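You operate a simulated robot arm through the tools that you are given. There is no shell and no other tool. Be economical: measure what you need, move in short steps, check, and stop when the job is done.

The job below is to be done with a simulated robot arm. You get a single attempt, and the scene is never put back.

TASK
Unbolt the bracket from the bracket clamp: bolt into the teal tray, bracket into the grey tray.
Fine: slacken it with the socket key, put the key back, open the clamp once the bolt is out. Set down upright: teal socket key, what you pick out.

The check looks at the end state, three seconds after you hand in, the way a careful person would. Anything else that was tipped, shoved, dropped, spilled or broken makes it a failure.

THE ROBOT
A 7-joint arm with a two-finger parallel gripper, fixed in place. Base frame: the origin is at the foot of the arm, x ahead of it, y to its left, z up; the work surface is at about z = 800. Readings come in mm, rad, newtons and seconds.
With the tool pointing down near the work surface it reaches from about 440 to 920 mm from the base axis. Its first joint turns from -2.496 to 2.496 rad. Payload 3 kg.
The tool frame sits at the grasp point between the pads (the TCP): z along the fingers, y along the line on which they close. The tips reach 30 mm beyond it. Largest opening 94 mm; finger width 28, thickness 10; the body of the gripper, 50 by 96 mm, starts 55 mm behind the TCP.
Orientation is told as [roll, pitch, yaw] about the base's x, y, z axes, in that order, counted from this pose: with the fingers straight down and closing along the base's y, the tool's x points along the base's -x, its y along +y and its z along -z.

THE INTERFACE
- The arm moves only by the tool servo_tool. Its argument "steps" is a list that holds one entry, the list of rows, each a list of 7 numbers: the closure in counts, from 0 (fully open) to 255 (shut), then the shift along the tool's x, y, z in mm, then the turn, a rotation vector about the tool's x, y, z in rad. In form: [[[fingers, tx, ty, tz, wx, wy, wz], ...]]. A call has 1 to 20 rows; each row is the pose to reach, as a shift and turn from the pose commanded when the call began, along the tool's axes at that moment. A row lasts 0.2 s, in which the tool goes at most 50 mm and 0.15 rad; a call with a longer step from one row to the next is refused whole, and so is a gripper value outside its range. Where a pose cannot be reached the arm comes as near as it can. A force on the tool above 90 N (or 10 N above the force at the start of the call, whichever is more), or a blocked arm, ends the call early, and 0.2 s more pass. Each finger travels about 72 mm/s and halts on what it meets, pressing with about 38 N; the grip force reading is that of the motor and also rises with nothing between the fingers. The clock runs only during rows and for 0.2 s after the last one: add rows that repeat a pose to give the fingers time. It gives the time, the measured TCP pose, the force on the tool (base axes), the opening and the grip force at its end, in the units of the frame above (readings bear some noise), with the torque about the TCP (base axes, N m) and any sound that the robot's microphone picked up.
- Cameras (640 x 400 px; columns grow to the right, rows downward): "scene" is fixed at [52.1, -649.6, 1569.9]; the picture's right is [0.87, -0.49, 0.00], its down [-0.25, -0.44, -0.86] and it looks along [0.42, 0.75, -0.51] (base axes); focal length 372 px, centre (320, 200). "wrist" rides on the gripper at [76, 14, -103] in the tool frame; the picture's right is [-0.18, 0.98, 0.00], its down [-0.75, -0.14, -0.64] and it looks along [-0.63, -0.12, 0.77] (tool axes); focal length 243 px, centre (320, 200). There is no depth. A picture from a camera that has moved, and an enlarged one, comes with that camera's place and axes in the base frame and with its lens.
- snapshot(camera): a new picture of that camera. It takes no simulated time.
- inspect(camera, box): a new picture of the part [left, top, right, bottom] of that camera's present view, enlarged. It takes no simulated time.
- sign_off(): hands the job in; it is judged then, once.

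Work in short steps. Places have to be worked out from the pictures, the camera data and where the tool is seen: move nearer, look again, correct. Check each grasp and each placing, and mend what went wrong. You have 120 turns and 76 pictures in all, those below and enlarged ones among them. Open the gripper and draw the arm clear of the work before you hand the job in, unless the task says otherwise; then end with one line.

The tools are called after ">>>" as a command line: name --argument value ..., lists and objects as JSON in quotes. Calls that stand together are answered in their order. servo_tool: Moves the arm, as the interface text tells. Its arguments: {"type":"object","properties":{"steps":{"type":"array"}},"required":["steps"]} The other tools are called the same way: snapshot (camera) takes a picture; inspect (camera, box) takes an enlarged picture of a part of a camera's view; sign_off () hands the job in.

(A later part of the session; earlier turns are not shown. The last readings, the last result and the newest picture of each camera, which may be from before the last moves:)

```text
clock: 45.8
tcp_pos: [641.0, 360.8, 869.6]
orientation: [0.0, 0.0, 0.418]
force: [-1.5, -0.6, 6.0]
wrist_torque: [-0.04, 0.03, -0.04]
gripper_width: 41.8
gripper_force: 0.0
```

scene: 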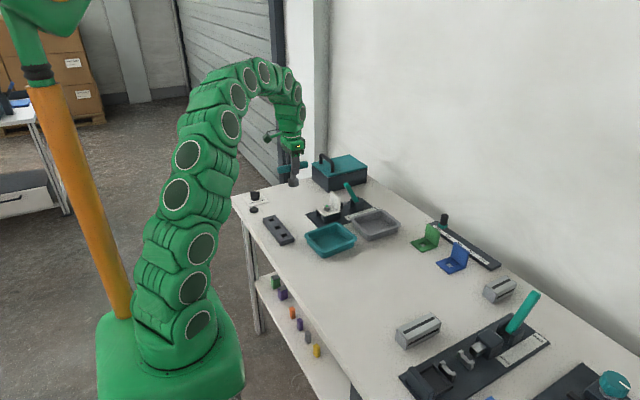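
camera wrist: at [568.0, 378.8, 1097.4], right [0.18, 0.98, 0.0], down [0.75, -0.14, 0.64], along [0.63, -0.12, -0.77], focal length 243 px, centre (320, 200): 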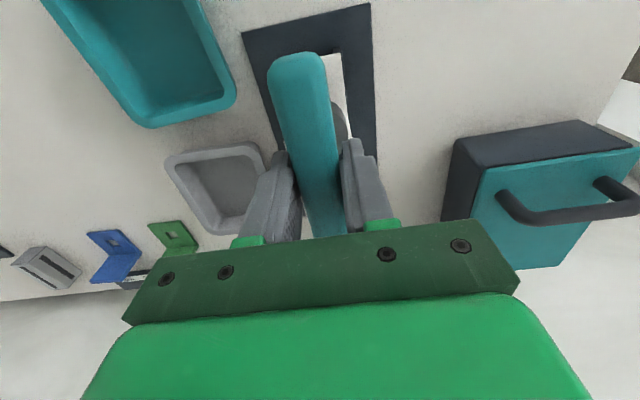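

There is light plate contact (6 N) at TCP≈870. I back off 1 mm and close.

>>> servo_tool --steps '[[[141, 0, 0, -1, 0, 0, 0], [180, 0, 0, -1, 0, 0, 0], [220, 0, 0, -1, 0, 0, 0], [255, 0, 0, -1, 0, 0, 0], [255, 0, 0, -1, 0, 0, 0], [255, 0, 0, -1, 0, 0, 0], [255, 0, 0, -1, 0, 0, 0]]]'

>>> inspect --camera "wrist" --box '[240, 90, 400, 190]'

```text
clock: 47.4
tcp_pos: [640.6, 359.5, 870.2]
orientation: [0.001, 0.001, 0.42]
force: [1.6, -3.3, -0.3]
wrist_torque: [-0.09, -0.02, 0.01]
gripper_width: 22.9
gripper_force: 37.8
```

```text
4.00 times, centred on (320, 140) of wrist
camera zoom: at [565.2, 342.2, 974.8], right [-0.23, 0.97, 0.0], down [0.75, 0.18, 0.64], along [0.62, 0.15, -0.77], focal length 970 px, centre (320, 440)
```

zoom: 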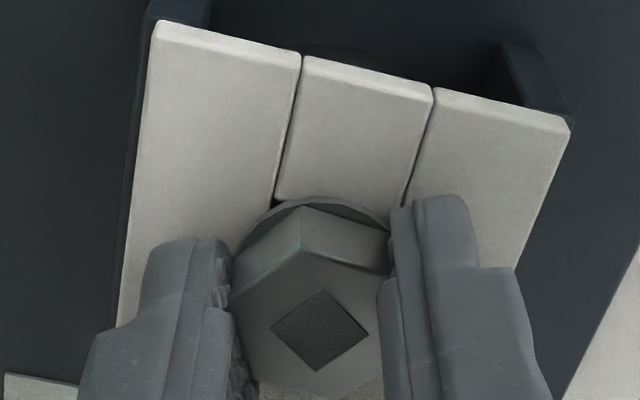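

Gripped lower this time. I lift only 2 mm and read the force.

>>> servo_tool --steps '[[[255, 0, 0, -1, 0, 0, 0], [255, 0, 0, -2, 0, 0, 0]]]'

```text
clock: 48.0
tcp_pos: [641.3, 360.5, 871.6]
orientation: [0.001, 0.002, 0.419]
force: [5.9, 1.0, -23.8]
wrist_torque: [0.07, -0.22, -0.01]
gripper_width: 22.9
gripper_force: 37.8
```

There is 24 N of drag, so the thread still holds. I release that load and unscrew further with the fingers, turning counter-clockwise.

>>> servo_tool --steps '[[[255, 0, 0, 2, 0, 0, 0], [255, 0, 0, 2, 0, 0, -0.12], [255, 0, 0, 2, 0, 0, -0.24], [255, 0, 0, 2, 0, 0, -0.36], [255, 0, 0, 2, 0, 0, -0.48], [255, 0, 0, 2, 0, 0, -0.6], [255, 0, 0, 2, 0, 0, -0.72], [255, 0, 0, 2, 0, 0, -0.84], [255, 0, 0, 2, 0, 0, -0.84]]]'

>>> inspect --camera "scene" --box '[310, 190, 350, 215]'

```text
clock: 50.0
tcp_pos: [640.8, 359.7, 871.5]
orientation: [-0.002, -0.002, 1.26]
force: [-3.2, -1.5, 16.5]
wrist_torque: [-0.17, 0.16, 0.04]
gripper_width: 23.0
gripper_force: 37.9
```

```text
16.00 times, centred on (330, 202) of scene
camera zoom: at [52.1, -649.6, 1569.9], right [0.87, -0.49, 0.0], down [-0.25, -0.44, -0.86], along [0.42, 0.75, -0.51], focal length 5956 px, centre (160, 160)
```

zoom: 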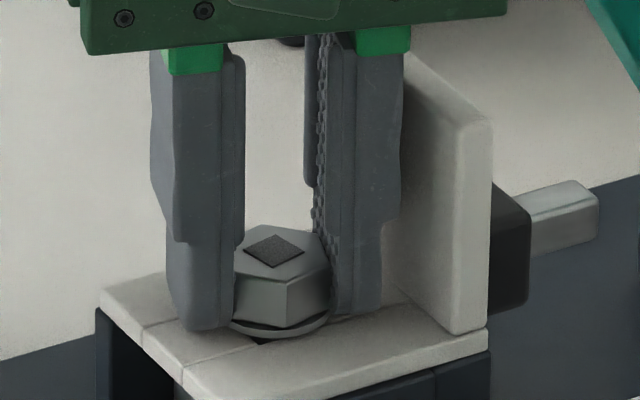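

Turning works: torque is negligible and the rising bolt pushes up with 16 N. I continue while rising 1.2 mm.

>>> servo_tool --steps '[[[255, 0, 0, -0.6, 0, 0, 0], [255, 0, 0, -0.7, 0, 0, -0.12], [255, 0, 0, -0.8, 0, 0, -0.24], [255, 0, 0, -0.9, 0, 0, -0.36], [255, 0, 0, -1, 0, 0, -0.48], [255, 0, 0, -1.1, 0, 0, -0.6], [255, 0, 0, -1.2, 0, 0, -0.72], [255, 0, 0, -1.2, 0, 0, -0.84], [255, 0, 0, -1.2, 0, 0, -0.96], [255, 0, 0, -1.2, 0, 0, -1.08], [255, 0, 0, -1.2, 0, 0, -1.2], [255, 0, 0, -1.2, 0, 0, -1.2]]]'

>>> inspect --camera "scene" --box '[310, 190, 350, 215]'

```text
clock: 52.6
tcp_pos: [640.4, 360.6, 872.4]
orientation: [0.0, 0.0, 2.46]
force: [-27.1, -9.4, 13.4]
wrist_torque: [-0.24, 0.68, 0.0]
gripper_width: 23.1
gripper_force: 37.7
```

```text
16.00 times, centred on (330, 202) of scene
camera zoom: at [52.1, -649.6, 1569.9], right [0.87, -0.49, 0.0], down [-0.25, -0.44, -0.86], along [0.42, 0.75, -0.51], focal length 5956 px, centre (160, 160)
```

zoom: 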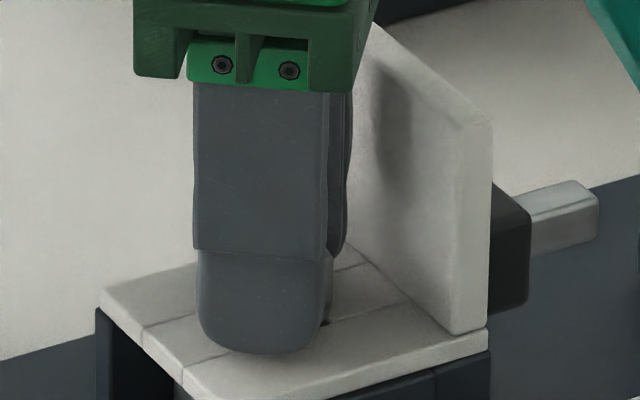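

There's a side load of -27 N in x, either offset or near the upright. Before turning more I test a small lift.

>>> servo_tool --steps '[[[255, 0, 0, -1, 0, 0, 0], [255, 0, 0, -2, 0, 0, 0]]]'

```text
clock: 53.2
tcp_pos: [640.7, 359.7, 872.2]
orientation: [0.002, 0.001, 2.458]
force: [-24.5, -4.0, -11.5]
wrist_torque: [-0.11, 0.45, 0.03]
gripper_width: 22.9
gripper_force: 38.2
```

The thread is still engaged. I relieve the side load by shifting about 1 mm to -x and turn a bit further.

>>> servo_tool --steps '[[[255, -0.65, 0.8, 1, 0, 0, 0], [255, -0.65, 0.8, 0.5, 0, 0, -0.12], [255, -0.65, 0.8, 0.3, 0, 0, -0.24], [255, -0.65, 0.8, 0, 0, 0, -0.36], [255, -0.65, 0.8, 0, 0, 0, -0.48], [255, -0.65, 0.8, 0, 0, 0, -0.48]]]'

>>> inspect --camera "scene" --box '[310, 190, 350, 215]'

>>> snapshot --camera "wrist"

```text
clock: 54.6
tcp_pos: [639.7, 359.6, 873.5]
orientation: [0.001, -0.001, 2.941]
force: [-6.8, -4.1, -18.8]
wrist_torque: [-0.08, 0.12, 0.01]
gripper_width: 23.4
gripper_force: 38.0
```

```text
16.00 times, centred on (330, 202) of scene
camera zoom: at [52.1, -649.6, 1569.9], right [0.87, -0.49, 0.0], down [-0.25, -0.44, -0.86], along [0.42, 0.75, -0.51], focal length 5956 px, centre (160, 160)
```

zoom: 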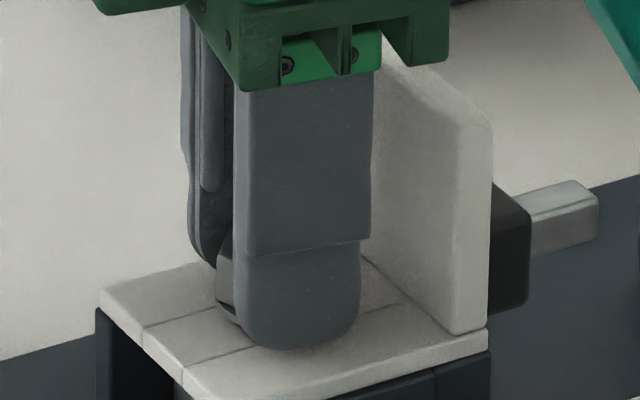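

```text
33 pictures are left
camera wrist: at [711.8, 330.8, 977.3], right [-0.38, -0.93, 0.0], down [-0.71, 0.29, 0.64], along [-0.59, 0.24, -0.77], focal length 243 px, centre (320, 200)
```

wrist: 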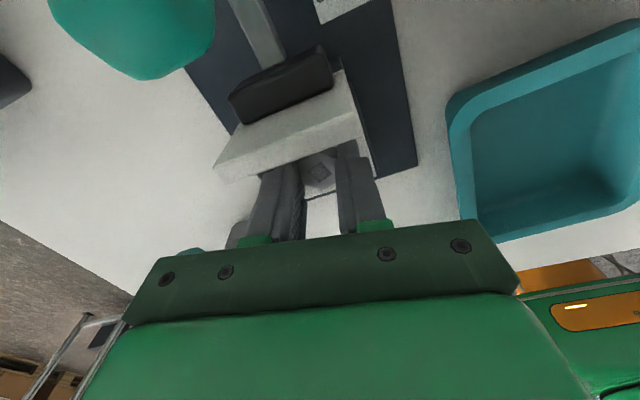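

The vertical load is now -19 N and the side load is small. I pull a few mm more to see whether the bolt yields.

>>> servo_tool --steps '[[[255, 0, 0, -1, 0, 0, 0], [255, 0, 0, -2, 0, 0, 0], [255, 0, 0, -3, 0, 0, 0]]]'

```text
clock: 55.4
tcp_pos: [640.5, 358.9, 876.2]
orientation: [-0.001, 0.0, 2.939]
force: [-4.1, -12.0, -24.7]
wrist_torque: [-0.23, 0.1, 0.02]
gripper_width: 23.0
gripper_force: 37.8
```

>>> inspect --camera "scene" --box '[310, 190, 350, 215]'

```text
16.00 times, centred on (330, 202) of scene
camera zoom: at [52.1, -649.6, 1569.9], right [0.87, -0.49, 0.0], down [-0.25, -0.44, -0.86], along [0.42, 0.75, -0.51], focal length 5956 px, centre (160, 160)
```

zoom: 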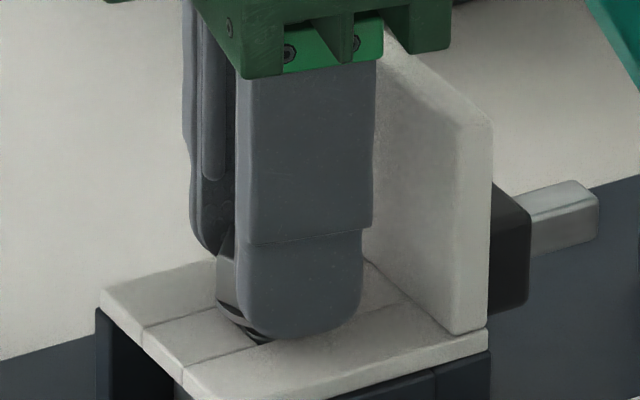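

The fingers slid at about 24 N while the bolt stayed put, so the thread still needs turns; it has risen only about 1 mm. I ratchet: open slightly, lift clear, and unwind the wrist by five hex faces (5.24 rad).

>>> servo_tool --steps '[[[170, 0, 0, -3, 0, 0, 0], [170, 0, 0, -3, 0, 0, 0], [170, 0, 0, -30, 0, 0, 0], [170, 0, 0, -55, 0, 0, 0], [170, 0, 0, -55, 0, 0, 0.149], [170, 0, 0, -55, 0, 0, 0.298], [170, 0, 0, -55, 0, 0, 0.447], [170, 0, 0, -55, 0, 0, 0.596], [170, 0, 0, -55, 0, 0, 0.745], [170, 0, 0, -55, 0, 0, 0.894], [170, 0, 0, -55, 0, 0, 1.043], [170, 0, 0, -55, 0, 0, 1.192], [170, 0, 0, -55, 0, 0, 1.341], [170, 0, 0, -55, 0, 0, 1.49], [170, 0, 0, -55, 0, 0, 1.639], [170, 0, 0, -55, 0, 0, 1.788], [170, 0, 0, -55, 0, 0, 1.937], [170, 0, 0, -55, 0, 0, 2.086], [170, 0, 0, -55, 0, 0, 2.235]]]'

>>> servo_tool --steps '[[[170, 0, 0, 0, 0, 0, 0.149], [170, 0, 0, 0, 0, 0, 0.298], [170, 0, 0, 0, 0, 0, 0.447], [170, 0, 0, 0, 0, 0, 0.596], [170, 0, 0, 0, 0, 0, 0.745], [170, 0, 0, 0, 0, 0, 0.894], [170, 0, 0, 0, 0, 0, 1.043], [170, 0, 0, 0, 0, 0, 1.192], [170, 0, 0, 0, 0, 0, 1.341], [170, 0, 0, 0, 0, 0, 1.49], [170, 0, 0, 0, 0, 0, 1.639], [170, 0, 0, 0, 0, 0, 1.788], [170, 0, 0, 0, 0, 0, 1.937], [170, 0, 0, 0, 0, 0, 2.086], [170, 0, 0, 0, 0, 0, 2.235], [170, 0, 0, 0, 0, 0, 2.384], [170, 0, 0, 0, 0, 0, 2.533], [170, 0, 0, 0, 0, 0, 2.682], [170, 0, 0, 0, 0, 0, 2.831], [170, 0, 0, 0, 0, 0, 2.98]]]'

>>> inspect --camera "scene" --box '[310, 190, 350, 215]'

```text
clock: 59.4
tcp_pos: [639.8, 360.4, 931.2]
orientation: [-0.001, 0.0, 0.705]
force: [-0.4, 0.3, -0.1]
wrist_torque: [0.01, -0.02, -0.06]
gripper_width: 31.3
gripper_force: 0.0
```

```text
clock: 63.6
tcp_pos: [639.4, 360.5, 932.0]
orientation: [0.0, 0.0, -2.278]
force: [-0.1, 0.1, -0.4]
wrist_torque: [-0.03, -0.03, 0.02]
gripper_width: 31.4
gripper_force: 0.1
```

```text
16.00 times, centred on (330, 202) of scene
camera zoom: at [52.1, -649.6, 1569.9], right [0.87, -0.49, 0.0], down [-0.25, -0.44, -0.86], along [0.42, 0.75, -0.51], focal length 5956 px, centre (160, 160)
```

zoom: 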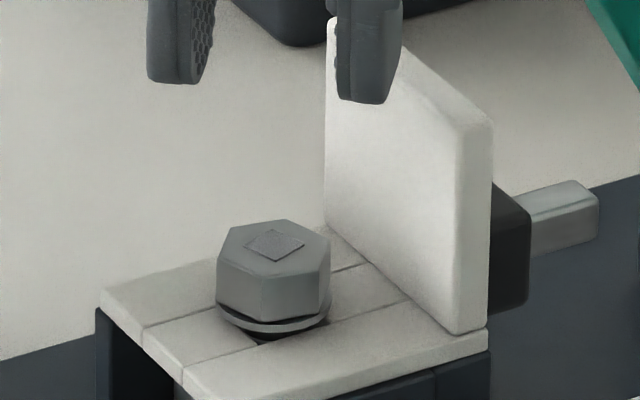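

The bolt head is now visibly higher (about 3 mm total), so unscrewing works at roughly 3.5 mm per turn. I go down, regrip and turn again.

>>> servo_tool --steps '[[[170, 0, 0, 25, 0, 0, 0], [170, 0, 0, 45, 0, 0, 0], [170, 0, 0, 54, 0, 0, 0], [170, 0, 0, 59, 0, 0, 0], [170, 0, 0, 59, 0, 0, 0], [255, 0, 0, 59, 0, 0, 0], [255, 0, 0, 59, 0, 0, 0], [255, 0, 0, 59, 0, 0, 0], [255, 0, 0, 59, 0, 0, 0]]]'

```text
clock: 64.3
tcp_pos: [643.0, 358.1, 896.9]
orientation: [0.01, 0.015, -2.28]
force: [-8.3, -7.0, 27.7]
wrist_torque: [-0.27, -0.9, -0.33]
gripper_width: 30.8
gripper_force: 0.1
stopped in row 3: the force on the tool passed its limit at 113 N (the readings are from after the stop); the commanded pose is now the measured one
```

Unexpected contact: a finger probably caught the upright at this angle. I retreat straight up and look.

>>> servo_tool --steps '[[[170, 0, 0, -10, 0, 0, 0], [170, 0, 0, -40, 0, 0, 0], [170, 0, 0, -40, 0, 0, 0]]]'

>>> inspect --camera "scene" --box '[302, 170, 366, 220]'

>>> snapshot --camera "wrist"

```text
clock: 65.1
tcp_pos: [641.9, 358.9, 933.5]
orientation: [0.006, 0.01, -2.279]
force: [-0.6, -0.1, 0.0]
wrist_torque: [0.02, 0.02, -0.01]
gripper_width: 31.3
gripper_force: 0.1
```

```text
8.00 times, centred on (334, 195) of scene
camera zoom: at [52.1, -649.6, 1569.9], right [0.87, -0.49, 0.0], down [-0.25, -0.44, -0.86], along [0.42, 0.75, -0.51], focal length 2978 px, centre (208, 240)
```

zoom: 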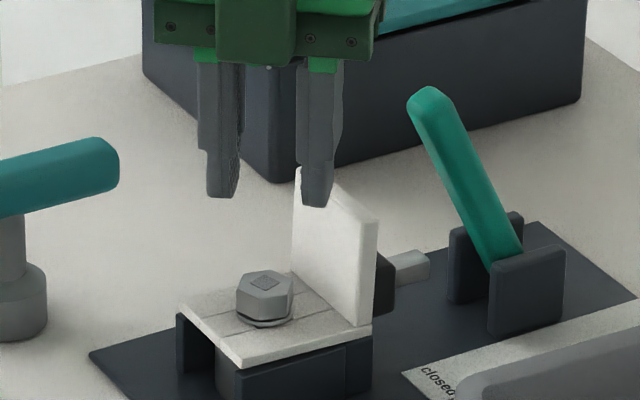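

```text
29 pictures are left
camera wrist: at [701.1, 407.8, 1038.4], right [0.63, -0.78, 0.0], down [-0.6, -0.48, 0.63], along [-0.49, -0.4, -0.77], focal length 243 px, centre (320, 200)
```

wrist: 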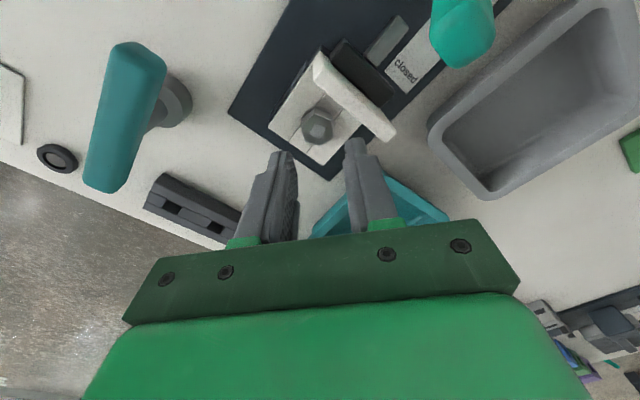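

Nothing was disturbed; the contact was about 35 mm to +x, meaning a finger on the upright. I level the tool, recentre, and approach instead at yaw -0.2, the equivalent hex face with the fingers along y.

>>> servo_tool --steps '[[[170, 0, -2.9, 0, -0.0115, 0.002, 0], [170, 0, -2.9, 0, -0.0115, 0.002, 0], [170, 0, -2.9, 0, -0.0115, 0.002, 0]]]'

>>> servo_tool --steps '[[[170, 0, 0, 0, 0, 0, -0.149], [170, 0, 0, 0, 0, 0, -0.298], [170, 0, 0, 0, 0, 0, -0.447], [170, 0, 0, 0, 0, 0, -0.596], [170, 0, 0, 0, 0, 0, -0.745], [170, 0, 0, 0, 0, 0, -0.894], [170, 0, 0, 0, 0, 0, -1.043], [170, 0, 0, 0, 0, 0, -1.192], [170, 0, 0, 0, 0, 0, -1.341], [170, 0, 0, 0, 0, 0, -1.49], [170, 0, 0, 0, 0, 0, -1.639], [170, 0, 0, 0, 0, 0, -1.788], [170, 0, 0, 0, 0, 0, -1.937], [160, 0, 0, 0, 0, 0, -2.077], [160, 0, 0, 0, 0, 0, -2.077], [160, 0, 0, 0, 0, 0, -2.077]]]'

>>> inspect --camera "wrist" --box '[240, 90, 400, 190]'

```text
clock: 65.9
tcp_pos: [640.1, 361.1, 934.9]
orientation: [0.018, 0.013, -2.278]
force: [0.1, 0.1, -0.1]
wrist_torque: [-0.02, 0.01, 0.0]
gripper_width: 31.1
gripper_force: 0.1
```

```text
clock: 69.3
tcp_pos: [637.8, 361.9, 933.8]
orientation: [0.001, -0.021, -0.198]
force: [-0.3, -0.4, 0.8]
wrist_torque: [0.0, -0.01, 0.0]
gripper_width: 35.1
gripper_force: 0.1
```

```text
4.00 times, centred on (320, 140) of wrist
camera zoom: at [565.1, 391.4, 1036.5], right [0.38, 0.93, 0.01], down [0.7, -0.29, 0.66], along [0.61, -0.24, -0.75], focal length 970 px, centre (320, 440)
```

zoom: 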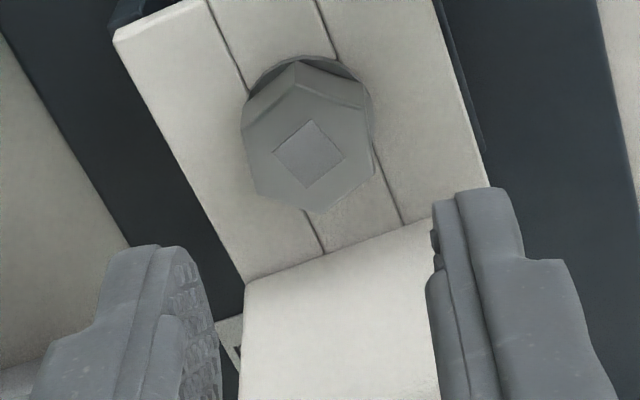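

The tilt is -0.021 rad in pitch and x is about 2 mm off, so I level, recentre and check the reading.

>>> servo_tool --steps '[[[160, -2, -0.4, 0, 0, 0.021, 0], [160, -2, -0.4, 0, 0, 0.021, 0], [160, -2, -0.4, 0, 0, 0.021, 0]]]'

>>> inspect --camera "wrist" --box '[240, 90, 400, 190]'

```text
clock: 70.1
tcp_pos: [641.4, 361.3, 935.0]
orientation: [0.004, 0.0, -0.2]
force: [-0.1, -0.4, 0.0]
wrist_torque: [0.0, 0.02, -0.01]
gripper_width: 35.0
gripper_force: 0.0
```

```text
4.00 times, centred on (320, 140) of wrist
camera zoom: at [569.4, 389.9, 1038.6], right [0.38, 0.93, 0.0], down [0.71, -0.29, 0.64], along [0.6, -0.24, -0.77], focal length 970 px, centre (320, 440)
```

zoom: 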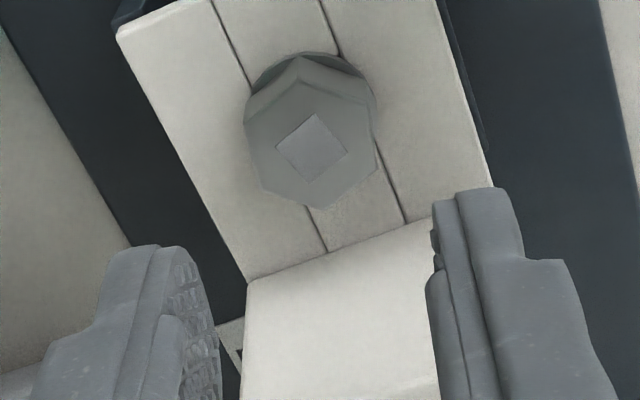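

The bolt is about 1.6 mm to tool -y and 1 mm to -x of my axis. I correct, descend and close.

>>> servo_tool --steps '[[[160, 1, -1.6, 0, 0, 0, 0], [160, 1, -1.6, 20, 0, 0, 0], [160, 1, -1.6, 35, 0, 0, 0], [160, 1, -1.6, 45, 0, 0, 0], [160, 1, -1.6, 54, 0, 0, 0], [160, 1, -1.6, 61.5, 0, 0, 0], [160, 1, -1.6, 61.5, 0, 0, 0], [210, 1, -1.6, 61.5, 0, 0, 0], [255, 1, -1.6, 61.5, 0, 0, 0], [255, 1, -1.6, 61.5, 0, 0, 0], [255, 1, -1.6, 61.5, 0, 0, 0]]]'

```text
clock: 72.5
tcp_pos: [638.8, 360.1, 872.6]
orientation: [0.005, 0.0, -0.199]
force: [3.6, 4.3, -3.4]
wrist_torque: [0.09, -0.14, -0.03]
gripper_width: 23.0
gripper_force: 38.0
```

Gripped on the flats. I turn almost half a revolution counter-clockwise, rising with the thread.

>>> servo_tool --steps '[[[255, 0, 0, -0.1, 0, 0, -0.149], [255, 0, 0, -0.2, 0, 0, -0.298], [255, 0, 0, -0.3, 0, 0, -0.447], [255, 0, 0, -0.4, 0, 0, -0.596], [255, 0, 0, -0.5, 0, 0, -0.745], [255, 0, 0, -0.6, 0, 0, -0.894], [255, 0, 0, -0.7, 0, 0, -1.043], [255, 0, 0, -0.8, 0, 0, -1.192], [255, 0, 0, -0.9, 0, 0, -1.341], [255, 0, 0, -1.0, 0, 0, -1.49], [255, 0, 0, -1.1, 0, 0, -1.639], [255, 0, 0, -1.2, 0, 0, -1.788], [255, 0, 0, -1.3, 0, 0, -1.937], [255, 0, 0, -1.4, 0, 0, -2.086], [255, 0, 0, -1.5, 0, 0, -2.235], [255, 0, 0, -1.6, 0, 0, -2.384], [255, 0, 0, -1.7, 0, 0, -2.533], [255, 0, 0, -1.75, 0, 0, -2.682], [255, 0, 0, -1.8, 0, 0, -2.831], [255, 0, 0, -1.8, 0, 0, -2.98]]]'

```text
clock: 76.7
tcp_pos: [640.7, 359.9, 875.0]
orientation: [-0.004, 0.001, 2.782]
force: [21.2, -10.9, -2.8]
wrist_torque: [-0.21, -0.3, 0.01]
gripper_width: 23.2
gripper_force: 38.1
```

The vertical force is about zero, so the rise tracked the thread. I test a 3 mm pull.

>>> servo_tool --steps '[[[255, 0, 0, -1.5, 0, 0, 0], [255, 0, 0, -3, 0, 0, 0], [255, 0, 0, -3, 0, 0, 0]]]'

>>> inspect --camera "scene" --box '[310, 190, 350, 215]'

```text
clock: 77.5
tcp_pos: [639.4, 360.6, 877.6]
orientation: [-0.001, -0.002, 2.78]
force: [7.5, 7.1, -24.4]
wrist_torque: [0.15, -0.12, 0.03]
gripper_width: 23.1
gripper_force: 38.8
```

```text
16.00 times, centred on (330, 202) of scene
camera zoom: at [52.1, -649.6, 1569.9], right [0.87, -0.49, 0.0], down [-0.25, -0.44, -0.86], along [0.42, 0.75, -0.51], focal length 5956 px, centre (160, 160)
```

zoom: 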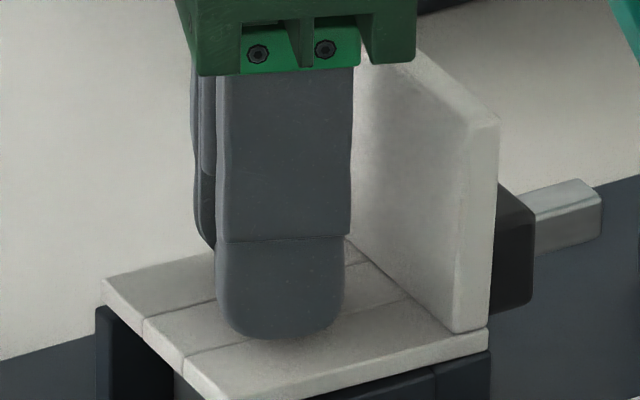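

Still held, so another half turn is needed. I release, lift and wind back π.

>>> servo_tool --steps '[[[160, 0, 0, 0, 0, 0, 0], [160, 0, 0, 0, 0, 0, 0], [160, 0, 0, -30, 0, 0, 0], [160, 0, 0, -55, 0, 0, 0], [160, 0, 0, -55, 0, 0, 0.149], [160, 0, 0, -55, 0, 0, 0.298], [160, 0, 0, -55, 0, 0, 0.447], [160, 0, 0, -55, 0, 0, 0.596], [160, 0, 0, -55, 0, 0, 0.745], [160, 0, 0, -55, 0, 0, 0.894], [160, 0, 0, -55, 0, 0, 1.043], [160, 0, 0, -55, 0, 0, 1.192], [160, 0, 0, -55, 0, 0, 1.341], [160, 0, 0, -55, 0, 0, 1.49], [160, 0, 0, -55, 0, 0, 1.639], [160, 0, 0, -55, 0, 0, 1.788], [160, 0, 0, -55, 0, 0, 1.937], [160, 0, 0, -55, 0, 0, 2.086], [160, 0, 0, -55, 0, 0, 2.235]]]'

>>> servo_tool --steps '[[[160, 0, 0, 0, 0, 0, 0.149], [160, 0, 0, 0, 0, 0, 0.298], [160, 0, 0, 0, 0, 0, 0.447], [160, 0, 0, 0, 0, 0, 0.596], [160, 0, 0, 0, 0, 0, 0.745], [160, 0, 0, 0, 0, 0, 0.906], [160, 0, 0, 0, 0, 0, 0.906], [160, 0, 0, 0, 0, 0, 0.906]]]'

>>> inspect --camera "wrist" --box '[240, 90, 400, 190]'

```text
clock: 81.5
tcp_pos: [641.2, 358.2, 933.0]
orientation: [0.002, -0.002, 0.542]
force: [0.5, 0.5, -0.4]
wrist_torque: [-0.01, -0.01, 0.02]
gripper_width: 35.1
gripper_force: 0.1
```

```text
refused: row 6 steps farther than a row can; nothing moved
```

```text
4.00 times, centred on (320, 140) of wrist
camera zoom: at [567.1, 331.5, 1036.4], right [-0.35, 0.94, 0.0], down [0.72, 0.27, 0.64], along [0.6, 0.23, -0.77], focal length 970 px, centre (320, 440)
```

zoom: 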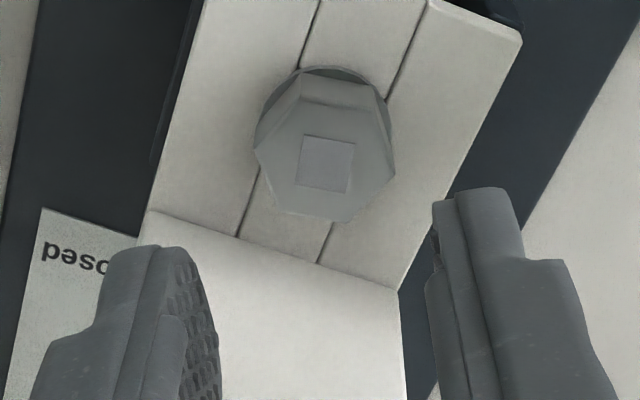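

The wind-back call was refused for an oversized last step. I resend it with legal steps.

>>> servo_tool --steps '[[[160, 0, 0, 0, 0, 0, 0.14], [160, 0, 0, 0, 0, 0, 0.28], [160, 0, 0, 0, 0, 0, 0.42], [160, 0, 0, 0, 0, 0, 0.56], [160, 0, 0, 0, 0, 0, 0.7], [160, 0, 0, 0, 0, 0, 0.84], [160, 0, 0, 0, 0, 0, 0.906], [160, 0, 0, 0, 0, 0, 0.906]]]'

>>> inspect --camera "wrist" --box '[240, 90, 400, 190]'

```text
clock: 83.3
tcp_pos: [640.4, 358.4, 933.3]
orientation: [0.003, 0.001, -0.363]
force: [0.1, 0.4, 0.1]
wrist_torque: [0.02, 0.0, 0.01]
gripper_width: 35.5
gripper_force: 0.0
```

```text
4.00 times, centred on (320, 140) of wrist
camera zoom: at [574.3, 399.4, 1036.1], right [0.52, 0.85, 0.0], down [0.65, -0.4, 0.64], along [0.55, -0.33, -0.77], focal length 970 px, centre (320, 440)
```

zoom: 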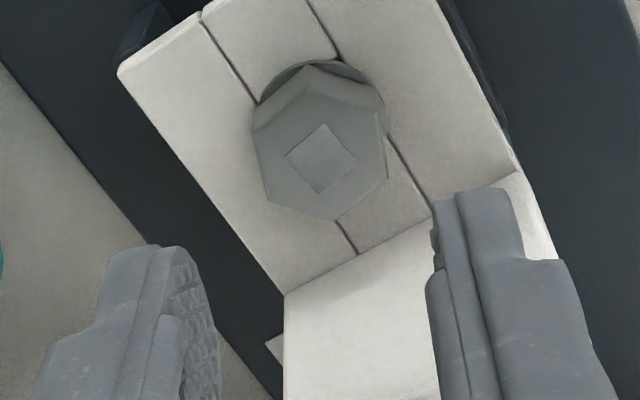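

The bolt is centred at column 320 with the flats aligned. I descend and grip.

>>> servo_tool --steps '[[[160, 0, 0, 20, 0, 0, 0], [160, 0, 0, 35, 0, 0, 0], [160, 0, 0, 45, 0, 0, 0], [160, 0, 0, 53, 0, 0, 0], [160, 0, 0, 59, 0, 0, 0], [160, 0, 0, 59, 0, 0, 0], [210, 0, 0, 59, 0, 0, 0], [255, 0, 0, 59, 0, 0, 0], [255, 0, 0, 59, 0, 0, 0], [255, 0, 0, 59, 0, 0, 0]]]'

>>> servo_tool --steps '[[[255, 0, 0, -0.1, 0, 0, -0.149], [255, 0, 0, -0.2, 0, 0, -0.298], [255, 0, 0, -0.3, 0, 0, -0.447], [255, 0, 0, -0.4, 0, 0, -0.596], [255, 0, 0, -0.5, 0, 0, -0.745], [255, 0, 0, -0.6, 0, 0, -0.894], [255, 0, 0, -0.7, 0, 0, -1.043], [255, 0, 0, -0.8, 0, 0, -1.192], [255, 0, 0, -0.9, 0, 0, -1.341], [255, 0, 0, -1.0, 0, 0, -1.49], [255, 0, 0, -1.1, 0, 0, -1.639], [255, 0, 0, -1.2, 0, 0, -1.788], [255, 0, 0, -1.3, 0, 0, -1.937], [255, 0, 0, -1.4, 0, 0, -2.086], [255, 0, 0, -1.5, 0, 0, -2.235], [255, 0, 0, -1.6, 0, 0, -2.384], [255, 0, 0, -1.7, 0, 0, -2.533], [255, 0, 0, -1.75, 0, 0, -2.682], [255, 0, 0, -1.8, 0, 0, -2.831], [255, 0, 0, -1.8, 0, 0, -2.98]]]'

>>> servo_tool --steps '[[[255, 0, 0, 0, 0, 0, -0.149], [255, 0, 0, -1.5, 0, 0, -0.16], [255, 0, 0, -2.5, 0, 0, -0.16], [255, 0, 0, -2.5, 0, 0, -0.16]]]'

```text
clock: 85.5
tcp_pos: [640.5, 359.4, 874.9]
orientation: [0.004, 0.0, -0.36]
force: [6.8, 7.1, -2.6]
wrist_torque: [0.11, -0.18, 0.0]
gripper_width: 23.0
gripper_force: 38.4
```

```text
clock: 89.7
tcp_pos: [640.2, 359.6, 875.0]
orientation: [-0.003, 0.0, 2.622]
force: [15.0, 16.0, 1.8]
wrist_torque: [0.66, 0.2, -0.06]
gripper_width: 23.3
gripper_force: 38.0
```

```text
clock: 90.7
tcp_pos: [639.6, 359.2, 877.3]
orientation: [-0.001, -0.001, 2.779]
force: [18.2, 22.5, -23.1]
wrist_torque: [0.42, -0.46, 0.08]
gripper_width: 22.8
gripper_force: 37.5
```

Still threaded. I release, lift and wind back, then check how far the bolt has risen.

>>> servo_tool --steps '[[[160, 0, 0, 0, 0, 0, 0], [160, 0, 0, 0, 0, 0, 0], [160, 0, 0, -30, 0, 0, 0], [160, 0, 0, -55, 0, 0, 0], [160, 0, 0, -55, 0, 0, 0.149], [160, 0, 0, -55, 0, 0, 0.298], [160, 0, 0, -55, 0, 0, 0.447], [160, 0, 0, -55, 0, 0, 0.596], [160, 0, 0, -55, 0, 0, 0.745], [160, 0, 0, -55, 0, 0, 0.894], [160, 0, 0, -55, 0, 0, 1.043], [160, 0, 0, -55, 0, 0, 1.192], [160, 0, 0, -55, 0, 0, 1.341], [160, 0, 0, -55, 0, 0, 1.49], [160, 0, 0, -55, 0, 0, 1.639], [160, 0, 0, -55, 0, 0, 1.788], [160, 0, 0, -55, 0, 0, 1.937], [160, 0, 0, -55, 0, 0, 2.086], [160, 0, 0, -55, 0, 0, 2.235]]]'

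>>> servo_tool --steps '[[[160, 0, 0, 0, 0, 0, 0.14], [160, 0, 0, 0, 0, 0, 0.28], [160, 0, 0, 0, 0, 0, 0.42], [160, 0, 0, 0, 0, 0, 0.56], [160, 0, 0, 0, 0, 0, 0.7], [160, 0, 0, 0, 0, 0, 0.84], [160, 0, 0, 0, 0, 0, 0.906], [160, 0, 0, 0, 0, 0, 0.906]]]'

>>> inspect --camera "scene" --box '[310, 190, 350, 215]'

>>> inspect --camera "wrist" --box '[240, 90, 400, 190]'

```text
clock: 94.7
tcp_pos: [640.6, 359.3, 933.2]
orientation: [0.001, -0.002, 0.54]
force: [0.2, -0.8, 0.0]
wrist_torque: [-0.02, 0.03, 0.0]
gripper_width: 34.9
gripper_force: 0.2
```

```text
clock: 96.5
tcp_pos: [639.9, 359.7, 934.0]
orientation: [0.003, 0.0, -0.363]
force: [-0.7, 0.7, 0.9]
wrist_torque: [0.05, 0.0, -0.03]
gripper_width: 35.1
gripper_force: 0.0
```

```text
16.00 times, centred on (330, 202) of scene
camera zoom: at [52.1, -649.6, 1569.9], right [0.87, -0.49, 0.0], down [-0.25, -0.44, -0.86], along [0.42, 0.75, -0.51], focal length 5956 px, centre (160, 160)
```

zoom: 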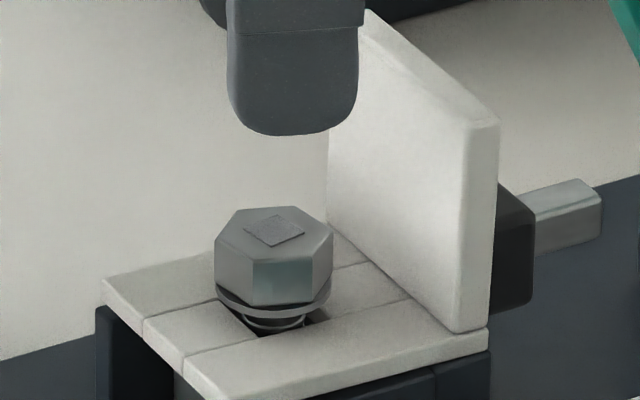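

```text
4.00 times, centred on (320, 140) of wrist
camera zoom: at [573.6, 399.8, 1037.6], right [0.52, 0.85, 0.0], down [0.65, -0.4, 0.64], along [0.55, -0.33, -0.77], focal length 970 px, centre (320, 440)
```

zoom: 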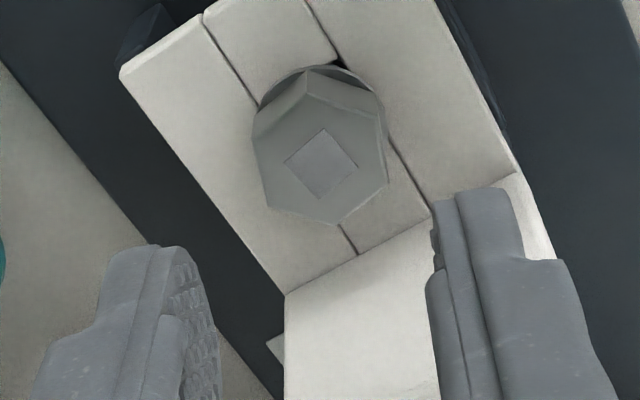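

The bolt has risen about 6.4 mm in total and its threads are showing. I continue with another half turn.

>>> servo_tool --steps '[[[160, 0, 0, 20, 0, 0, 0], [160, 0, 0, 35, 0, 0, 0], [160, 0, 0, 45, 0, 0, 0], [160, 0, 0, 52, 0, 0, 0], [160, 0, 0, 58, 0, 0, 0], [160, 0, 0, 58, 0, 0, 0], [210, 0, 0, 58, 0, 0, 0], [255, 0, 0, 58, 0, 0, 0], [255, 0, 0, 58, 0, 0, 0], [255, 0, 0, 58, 0, 0, 0]]]'

>>> servo_tool --steps '[[[255, 0, 0, -0.1, 0, 0, -0.149], [255, 0, 0, -0.2, 0, 0, -0.298], [255, 0, 0, -0.3, 0, 0, -0.447], [255, 0, 0, -0.4, 0, 0, -0.596], [255, 0, 0, -0.5, 0, 0, -0.745], [255, 0, 0, -0.6, 0, 0, -0.894], [255, 0, 0, -0.7, 0, 0, -1.043], [255, 0, 0, -0.8, 0, 0, -1.192], [255, 0, 0, -0.9, 0, 0, -1.341], [255, 0, 0, -1.0, 0, 0, -1.49], [255, 0, 0, -1.1, 0, 0, -1.639], [255, 0, 0, -1.2, 0, 0, -1.788], [255, 0, 0, -1.3, 0, 0, -1.937], [255, 0, 0, -1.4, 0, 0, -2.086], [255, 0, 0, -1.5, 0, 0, -2.235], [255, 0, 0, -1.6, 0, 0, -2.384], [255, 0, 0, -1.7, 0, 0, -2.533], [255, 0, 0, -1.75, 0, 0, -2.682], [255, 0, 0, -1.8, 0, 0, -2.831], [255, 0, 0, -1.8, 0, 0, -2.98]]]'

>>> servo_tool --steps '[[[255, 0, 0, 0, 0, 0, -0.149], [255, 0, 0, -1.5, 0, 0, -0.16], [255, 0, 0, -2.5, 0, 0, -0.16], [255, 0, 0, -2.5, 0, 0, -0.16]]]'

```text
clock: 98.7
tcp_pos: [639.9, 359.6, 875.6]
orientation: [0.004, -0.003, -0.363]
force: [10.0, 12.3, -4.4]
wrist_torque: [0.27, -0.23, 0.0]
gripper_width: 23.0
gripper_force: 37.4
```

```text
clock: 102.9
tcp_pos: [640.2, 358.9, 877.1]
orientation: [-0.004, -0.001, 2.62]
force: [-0.4, 0.2, -1.2]
wrist_torque: [0.05, 0.02, 0.0]
gripper_width: 23.2
gripper_force: 38.4
```

```text
clock: 103.9
tcp_pos: [639.2, 360.3, 879.1]
orientation: [-0.002, 0.002, 2.779]
force: [-0.6, -0.2, -1.1]
wrist_torque: [0.01, -0.03, 0.0]
gripper_width: 23.2
gripper_force: 37.9
```

All side and drag forces have vanished, so the bolt is free in the fingers. I lift it straight out.

>>> servo_tool --steps '[[[255, 0, 0, -5, 0, 0, 0], [255, 0, 0, -15, 0, 0, 0], [255, 0, 0, -30, 0, 0, 0], [255, 0, 0, -60, 0, 0, 0], [255, 0, 0, -95, 0, 0, 0], [255, 0, 0, -95, 0, 0, 0]]]'

>>> inspect --camera "scene" --box '[290, 155, 370, 215]'

```text
clock: 105.3
tcp_pos: [640.8, 358.9, 975.4]
orientation: [-0.002, 0.0, 2.778]
force: [0.3, -1.0, -1.7]
wrist_torque: [-0.02, 0.03, -0.02]
gripper_width: 23.4
gripper_force: 37.7
```

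```text
6.67 times, centred on (330, 185) of scene
camera zoom: at [52.1, -649.6, 1569.9], right [0.87, -0.49, 0.0], down [-0.25, -0.44, -0.86], along [0.42, 0.75, -0.51], focal length 2482 px, centre (253, 300)
```

zoom: 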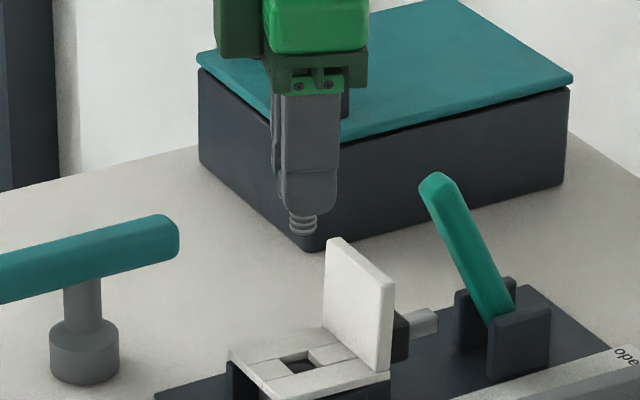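

The bolt is out, with a short shank showing. Triangulation puts the teal tray centre at about (567,208) with its rim at z≈830, and the grey tray at about (747,210). I carry the bolt over the teal tray while unwinding the wrist.

>>> servo_tool --steps '[[[255, -0.8, 8.8, 0, 0, 0, 0.146], [255, -1.6, 17.6, 0, 0, 0, 0.292], [255, -2.4, 26.4, 0, 0, 0, 0.438], [255, -3.2, 35.2, 0, 0, 0, 0.584], [255, -4, 44, 0, 0, 0, 0.73], [255, -4.8, 52.8, 0, 0, 0, 0.876], [255, -5.6, 61.6, 0, 0, 0, 1.022], [255, -6.4, 70.4, 0, 0, 0, 1.168], [255, -7.2, 79.2, 0, 0, 0, 1.314], [255, -8, 88, 0, 0, 0, 1.46], [255, -8.8, 96.8, 0, 0, 0, 1.606], [255, -9.6, 105.6, 0, 0, 0, 1.752], [255, -10.4, 114.4, 0, 0, 0, 1.898], [255, -11.2, 123.2, 0, 0, 0, 2.044], [255, -12, 132, 0, 0, 0, 2.19], [255, -12.8, 140.8, 0, 0, 0, 2.336], [255, -13.6, 149.6, 0, 0, 0, 2.482], [255, -14.4, 158.4, 0, 0, 0, 2.628], [255, -15.2, 167.5, 0, 0, 0, 2.77], [255, -15.2, 167.5, 0, 0, 0, 2.77]]]'

>>> snapshot --camera "wrist"

>>> inspect --camera "scene" --box '[282, 180, 378, 270]'

```text
clock: 109.5
tcp_pos: [566.1, 207.5, 973.5]
orientation: [0.003, -0.002, 0.004]
force: [0.3, 0.0, -1.1]
wrist_torque: [0.03, -0.01, -0.02]
gripper_width: 22.9
gripper_force: 37.4
```

```text
20 pictures are left
camera wrist: at [490.2, 221.2, 1078.4], right [0.18, 0.98, 0.0], down [0.75, -0.14, 0.64], along [0.63, -0.11, -0.77], focal length 243 px, centre (320, 200)
```

wrist: 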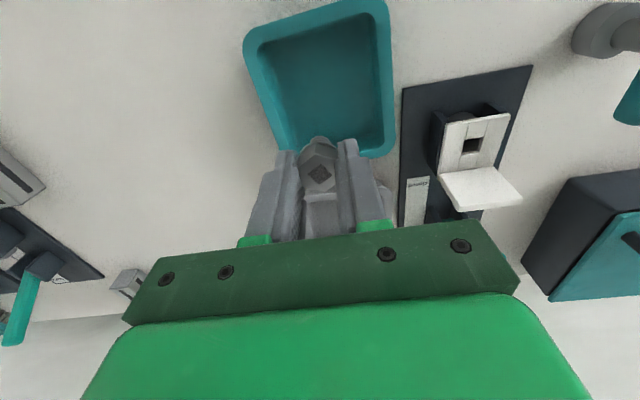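

```text
4.44 times, centred on (330, 225) of scene
camera zoom: at [52.1, -649.6, 1569.9], right [0.87, -0.49, 0.0], down [-0.25, -0.44, -0.86], along [0.42, 0.75, -0.51], focal length 1654 px, centre (276, 89)
```

zoom: 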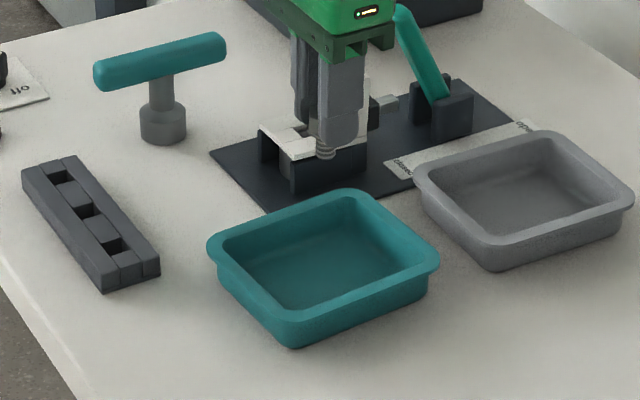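

I'm centred over the teal tray. I descend to just above the floor; the shank tip is about 45 mm below the TCP.

>>> servo_tool --steps '[[[255, 0, 0, 40, 0, 0, 0], [255, 0, 0, 80, 0, 0, 0], [255, 0, 0, 105, 0, 0, 0], [255, 0, 0, 113, 0, 0, 0], [255, 0, 0, 113, 0, 0, 0]]]'

>>> inspect --camera "scene" --box '[306, 205, 354, 245]'

```text
clock: 110.7
tcp_pos: [567.6, 210.4, 861.1]
orientation: [0.002, -0.001, 0.007]
force: [-1.1, -0.2, -0.9]
wrist_torque: [-0.02, -0.01, 0.0]
gripper_width: 23.2
gripper_force: 37.4
```

```text
10.00 times, centred on (330, 225) of scene
camera zoom: at [52.1, -649.6, 1569.9], right [0.87, -0.49, 0.0], down [-0.25, -0.44, -0.86], along [0.42, 0.75, -0.51], focal length 3722 px, centre (220, -50)
```

zoom: 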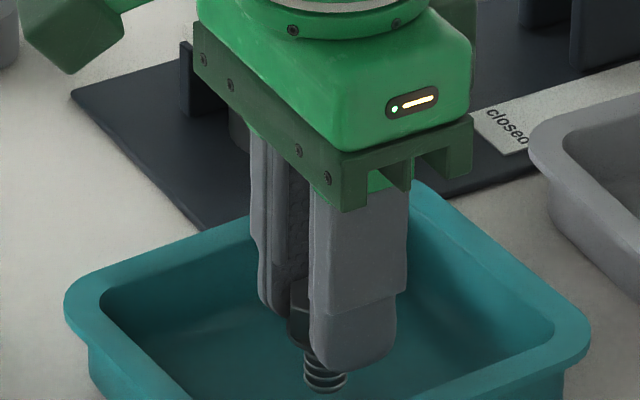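

I lower another 8 mm slowly and read the force.

>>> servo_tool --steps '[[[255, 0, 0, 3, 0, 0, 0], [255, 0, 0, 6, 0, 0, 0], [255, 0, 0, 8, 0, 0, 0], [255, 0, 0, 8, 0, 0, 0]]]'

>>> servo_tool --steps '[[[255, 0, 0, 1, 0, 0, 0], [255, 0, 0, 2, 0, 0, 0], [255, 0, 0, 2, 0, 0, 0]]]'

>>> servo_tool --steps '[[[255, 0, 0, 1, 0, 0, 0], [255, 0, 0, 1, 0, 0, 0]]]'

```text
clock: 111.7
tcp_pos: [566.8, 208.7, 854.7]
orientation: [0.003, -0.001, 0.006]
force: [-1.1, -3.2, 21.9]
wrist_torque: [-0.19, 0.1, 0.0]
gripper_width: 23.0
gripper_force: 37.6
```

```text
clock: 112.5
tcp_pos: [566.3, 208.4, 851.2]
orientation: [0.003, -0.005, 0.007]
force: [6.1, 0.2, 24.2]
wrist_torque: [0.05, -0.25, -0.02]
gripper_width: 23.3
gripper_force: 38.3
```

```text
clock: 113.1
tcp_pos: [566.4, 208.5, 849.5]
orientation: [0.002, -0.003, 0.007]
force: [3.9, 0.4, 22.7]
wrist_torque: [0.06, -0.1, -0.01]
gripper_width: 23.0
gripper_force: 37.7
```

The shank is on the tray floor and slid slightly in the fingers. I relax the load by 1.7 mm and open gently.

>>> servo_tool --steps '[[[255, 0, 0, -1.7, 0, 0, 0], [255, 0, 0, -1.7, 0, 0, 0]]]'

```text
clock: 113.7
tcp_pos: [566.1, 208.3, 851.8]
orientation: [0.002, -0.001, 0.008]
force: [0.8, -0.1, -1.0]
wrist_torque: [0.03, -0.01, -0.03]
gripper_width: 23.0
gripper_force: 37.9
```

The load is neutral. I set 0.4 mm back down, then open in small increments and rise.

>>> servo_tool --steps '[[[255, 0, 0, 0.4, 0, 0, 0], [190, 0, 0, 0.4, 0, 0, 0], [184, 0, 0, 0.4, 0, 0, 0], [176, 0, 0, 0.4, 0, 0, 0], [165, 0, 0, 0.4, 0, 0, 0], [150, 0, 0, 0.4, 0, 0, 0], [140, 0, 0, 0.4, 0, 0, 0], [140, 0, 0, 0.4, 0, 0, 0]]]'

>>> servo_tool --steps '[[[140, 0, 0, -10, 0, 0, 0], [140, 0, 0, -40, 0, 0, 0], [140, 0, 0, -90, 0, 0, 0], [140, 0, 0, -120, 0, 0, 0], [140, 0, 0, -120, 0, 0, 0]]]'

>>> inspect --camera "scene" --box '[290, 190, 370, 260]'

```text
clock: 115.5
tcp_pos: [567.0, 209.1, 850.2]
orientation: [0.001, -0.002, 0.006]
force: [-0.1, -0.6, -0.3]
wrist_torque: [0.02, -0.03, -0.01]
gripper_width: 42.5
gripper_force: 0.0
```

```text
clock: 116.7
tcp_pos: [565.0, 207.7, 971.8]
orientation: [0.002, 0.0, 0.007]
force: [-0.1, 0.4, -0.5]
wrist_torque: [-0.01, 0.0, 0.03]
gripper_width: 42.8
gripper_force: 0.0
```

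```text
5.71 times, centred on (330, 225) of scene
camera zoom: at [52.1, -649.6, 1569.9], right [0.87, -0.49, 0.0], down [-0.25, -0.44, -0.86], along [0.42, 0.75, -0.51], focal length 2127 px, centre (263, 57)
```

zoom: 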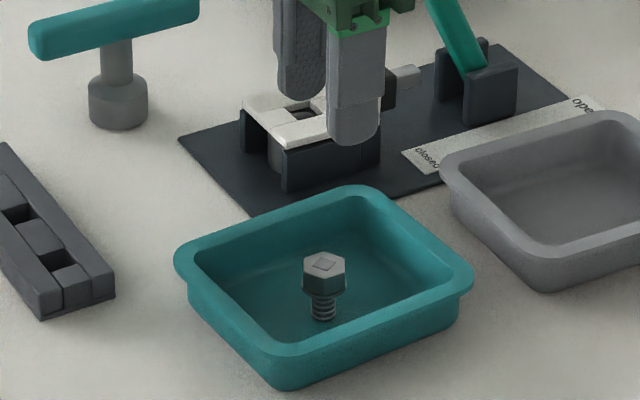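

The bolt stands upright in the teal tray. Next is the clamp lever: pivot at about (774,361,828), tip at about (727,361,930), leaning to "closed". I go above it and check the lever's position.

>>> servo_tool --steps '[[[100, 0, 0, -40, 0, 0, 0], [80, -35, 31, -40, 0, 0, 0], [80, -70, 62, -40, 0, 0, 0], [80, -105, 93, -40, 0, 0, 0], [80, -138, 124, -40, 0, 0, 0], [80, -170, 153, -40, 0, 0, 0], [80, -170, 153, -40, 0, 0, 0], [80, -170, 153, -40, 0, 0, 0]]]'

>>> snapshot --camera "wrist"

```text
clock: 118.5
tcp_pos: [735.7, 362.6, 1011.7]
orientation: [0.003, -0.003, 0.007]
force: [0.1, -0.8, 0.2]
wrist_torque: [-0.02, -0.05, -0.05]
gripper_width: 64.5
gripper_force: 0.0
```

```text
16 pictures are left
camera wrist: at [659.0, 375.6, 1115.6], right [0.18, 0.98, 0.0], down [0.75, -0.14, 0.64], along [0.63, -0.11, -0.77], focal length 243 px, centre (320, 200)
```

wrist: 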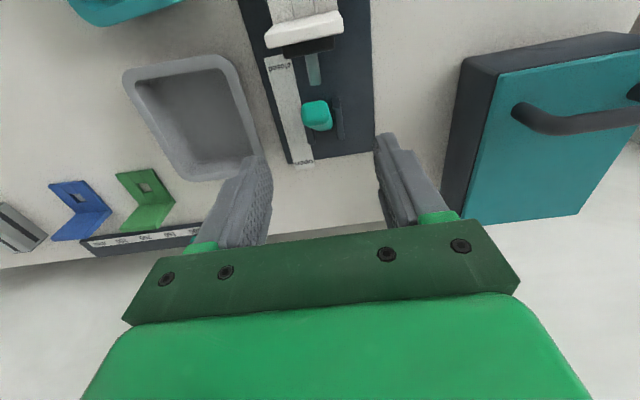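

The lever tip is confirmed at about (728,361,930) and centred between the fingers. I descend to z≈908 and close on it.

>>> servo_tool --steps '[[[80, 0, -1, 35, 0, 0, 0], [80, 0, -1, 70, 0, 0, 0], [80, 0, -1, 90, 0, 0, 0], [80, 0, -1, 103, 0, 0, 0], [80, 0, -1, 103, 0, 0, 0], [150, 0, -1, 103, 0, 0, 0], [200, 0, -1, 103, 0, 0, 0], [255, 0, -1, 103, 0, 0, 0], [255, 0, -1, 103, 0, 0, 0], [255, 0, -1, 103, 0, 0, 0]]]'

>>> inspect --camera "scene" --box '[306, 160, 402, 220]'

```text
clock: 120.7
tcp_pos: [737.8, 360.0, 908.5]
orientation: [0.003, 0.0, 0.007]
force: [-2.8, -27.9, -0.1]
wrist_torque: [-0.25, 0.32, -0.4]
gripper_width: 26.2
gripper_force: 44.8
```

```text
6.67 times, centred on (354, 190) of scene
camera zoom: at [52.1, -649.6, 1569.9], right [0.87, -0.49, 0.0], down [-0.25, -0.44, -0.86], along [0.42, 0.75, -0.51], focal length 2482 px, centre (93, 267)
```

zoom: 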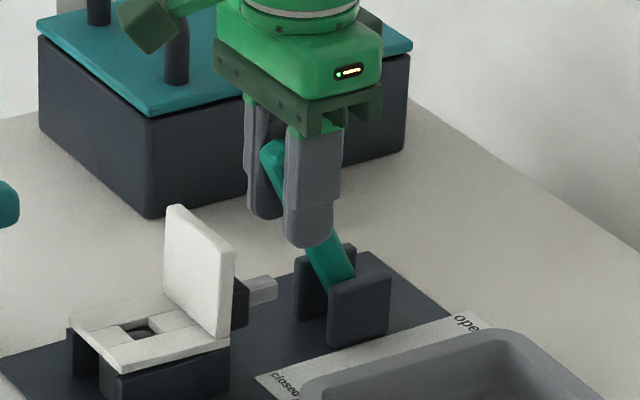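

Gripped, with a y preload that I relieve by 1.5 mm. Now I swing the lever along its arc to vertical and read the forces.

>>> servo_tool --steps '[[[255, 0, -1.5, 0, 0, 0, 0], [255, -6, -1.5, -2.5, 0, 0, 0], [255, -12.1, -1.5, -4.5, 0, 0, 0], [255, -18, -1.5, -6, 0, 0, 0], [255, -24.2, -1.5, -7, 0, 0, 0], [255, -24.2, -1.5, -7, 0, 0, 0]]]'

```text
clock: 122.1
tcp_pos: [760.5, 359.2, 916.3]
orientation: [0.002, -0.003, 0.007]
force: [-15.0, -28.3, 9.5]
wrist_torque: [0.13, 1.1, 0.29]
gripper_width: 26.0
gripper_force: 44.9
```

It swings with about 15 N resistance. I continue past vertical and ease y another 2 mm.

>>> servo_tool --steps '[[[255, 0, -2, 0, 0, 0, 0], [255, -6, -2, -0.6, 0, 0, 0], [255, -12.3, -2, -0.9, 0, 0, 0], [255, -18.5, -2, -0.7, 0, 0, 0], [255, -24.6, -2, 0, 0, 0, 0], [255, -30.7, -2, 1, 0, 0, 0], [255, -36.7, -2, 2.5, 0, 0, 0], [255, -36.7, -2, 2.5, 0, 0, 0]]]'

>>> inspect --camera "scene" --box '[306, 160, 402, 220]'

```text
clock: 123.9
tcp_pos: [795.3, 359.7, 914.6]
orientation: [0.004, -0.004, 0.008]
force: [-6.9, 20.6, 11.2]
wrist_torque: [-0.59, 0.79, -0.2]
gripper_width: 26.1
gripper_force: 45.2
```

```text
6.67 times, centred on (354, 190) of scene
camera zoom: at [52.1, -649.6, 1569.9], right [0.87, -0.49, 0.0], down [-0.25, -0.44, -0.86], along [0.42, 0.75, -0.51], focal length 2482 px, centre (93, 267)
```

zoom: 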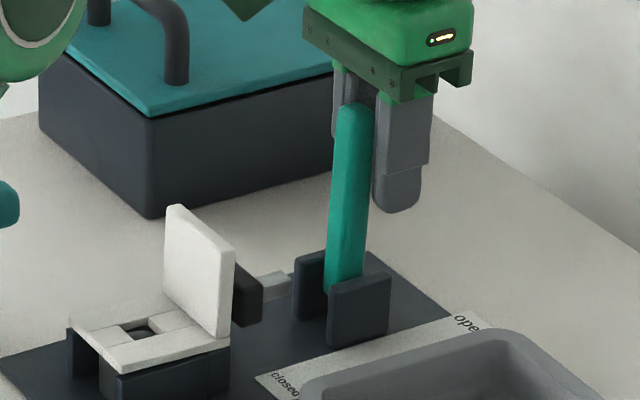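

The lever is at about vertical but slipping out of the pads, so I'll push instead. I release, rise, step back to its -x side and close the fingers.

>>> servo_tool --steps '[[[160, 0, 0, 0, 0, 0, 0], [140, 0, 0, 0, 0, 0, 0], [120, 0, 0, -30, 0, 0, 0], [120, 0, 0, -75, 0, 0, 0], [120, 30, 0, -80, 0, 0, 0], [255, 62, 1, -80, 0, 0, 0], [255, 62, 1, -80, 0, 0, 0], [255, 62, 1, -80, 0, 0, 0], [255, 62, 1, -80, 0, 0, 0]]]'

>>> inspect --camera "scene" --box '[306, 150, 402, 220]'

```text
clock: 125.9
tcp_pos: [731.1, 361.0, 996.4]
orientation: [0.001, -0.002, 0.007]
force: [0.2, -0.4, 0.2]
wrist_torque: [0.0, 0.03, -0.04]
gripper_width: 0.0
gripper_force: 33.2
```

```text
5.71 times, centred on (354, 185) of scene
camera zoom: at [52.1, -649.6, 1569.9], right [0.87, -0.49, 0.0], down [-0.25, -0.44, -0.86], along [0.42, 0.75, -0.51], focal length 2127 px, centre (126, 286)
```

zoom: 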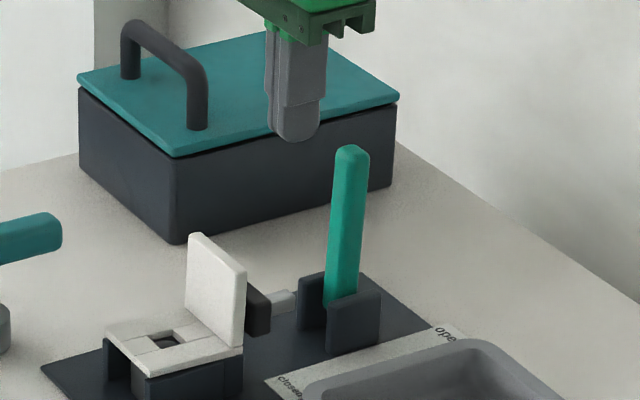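

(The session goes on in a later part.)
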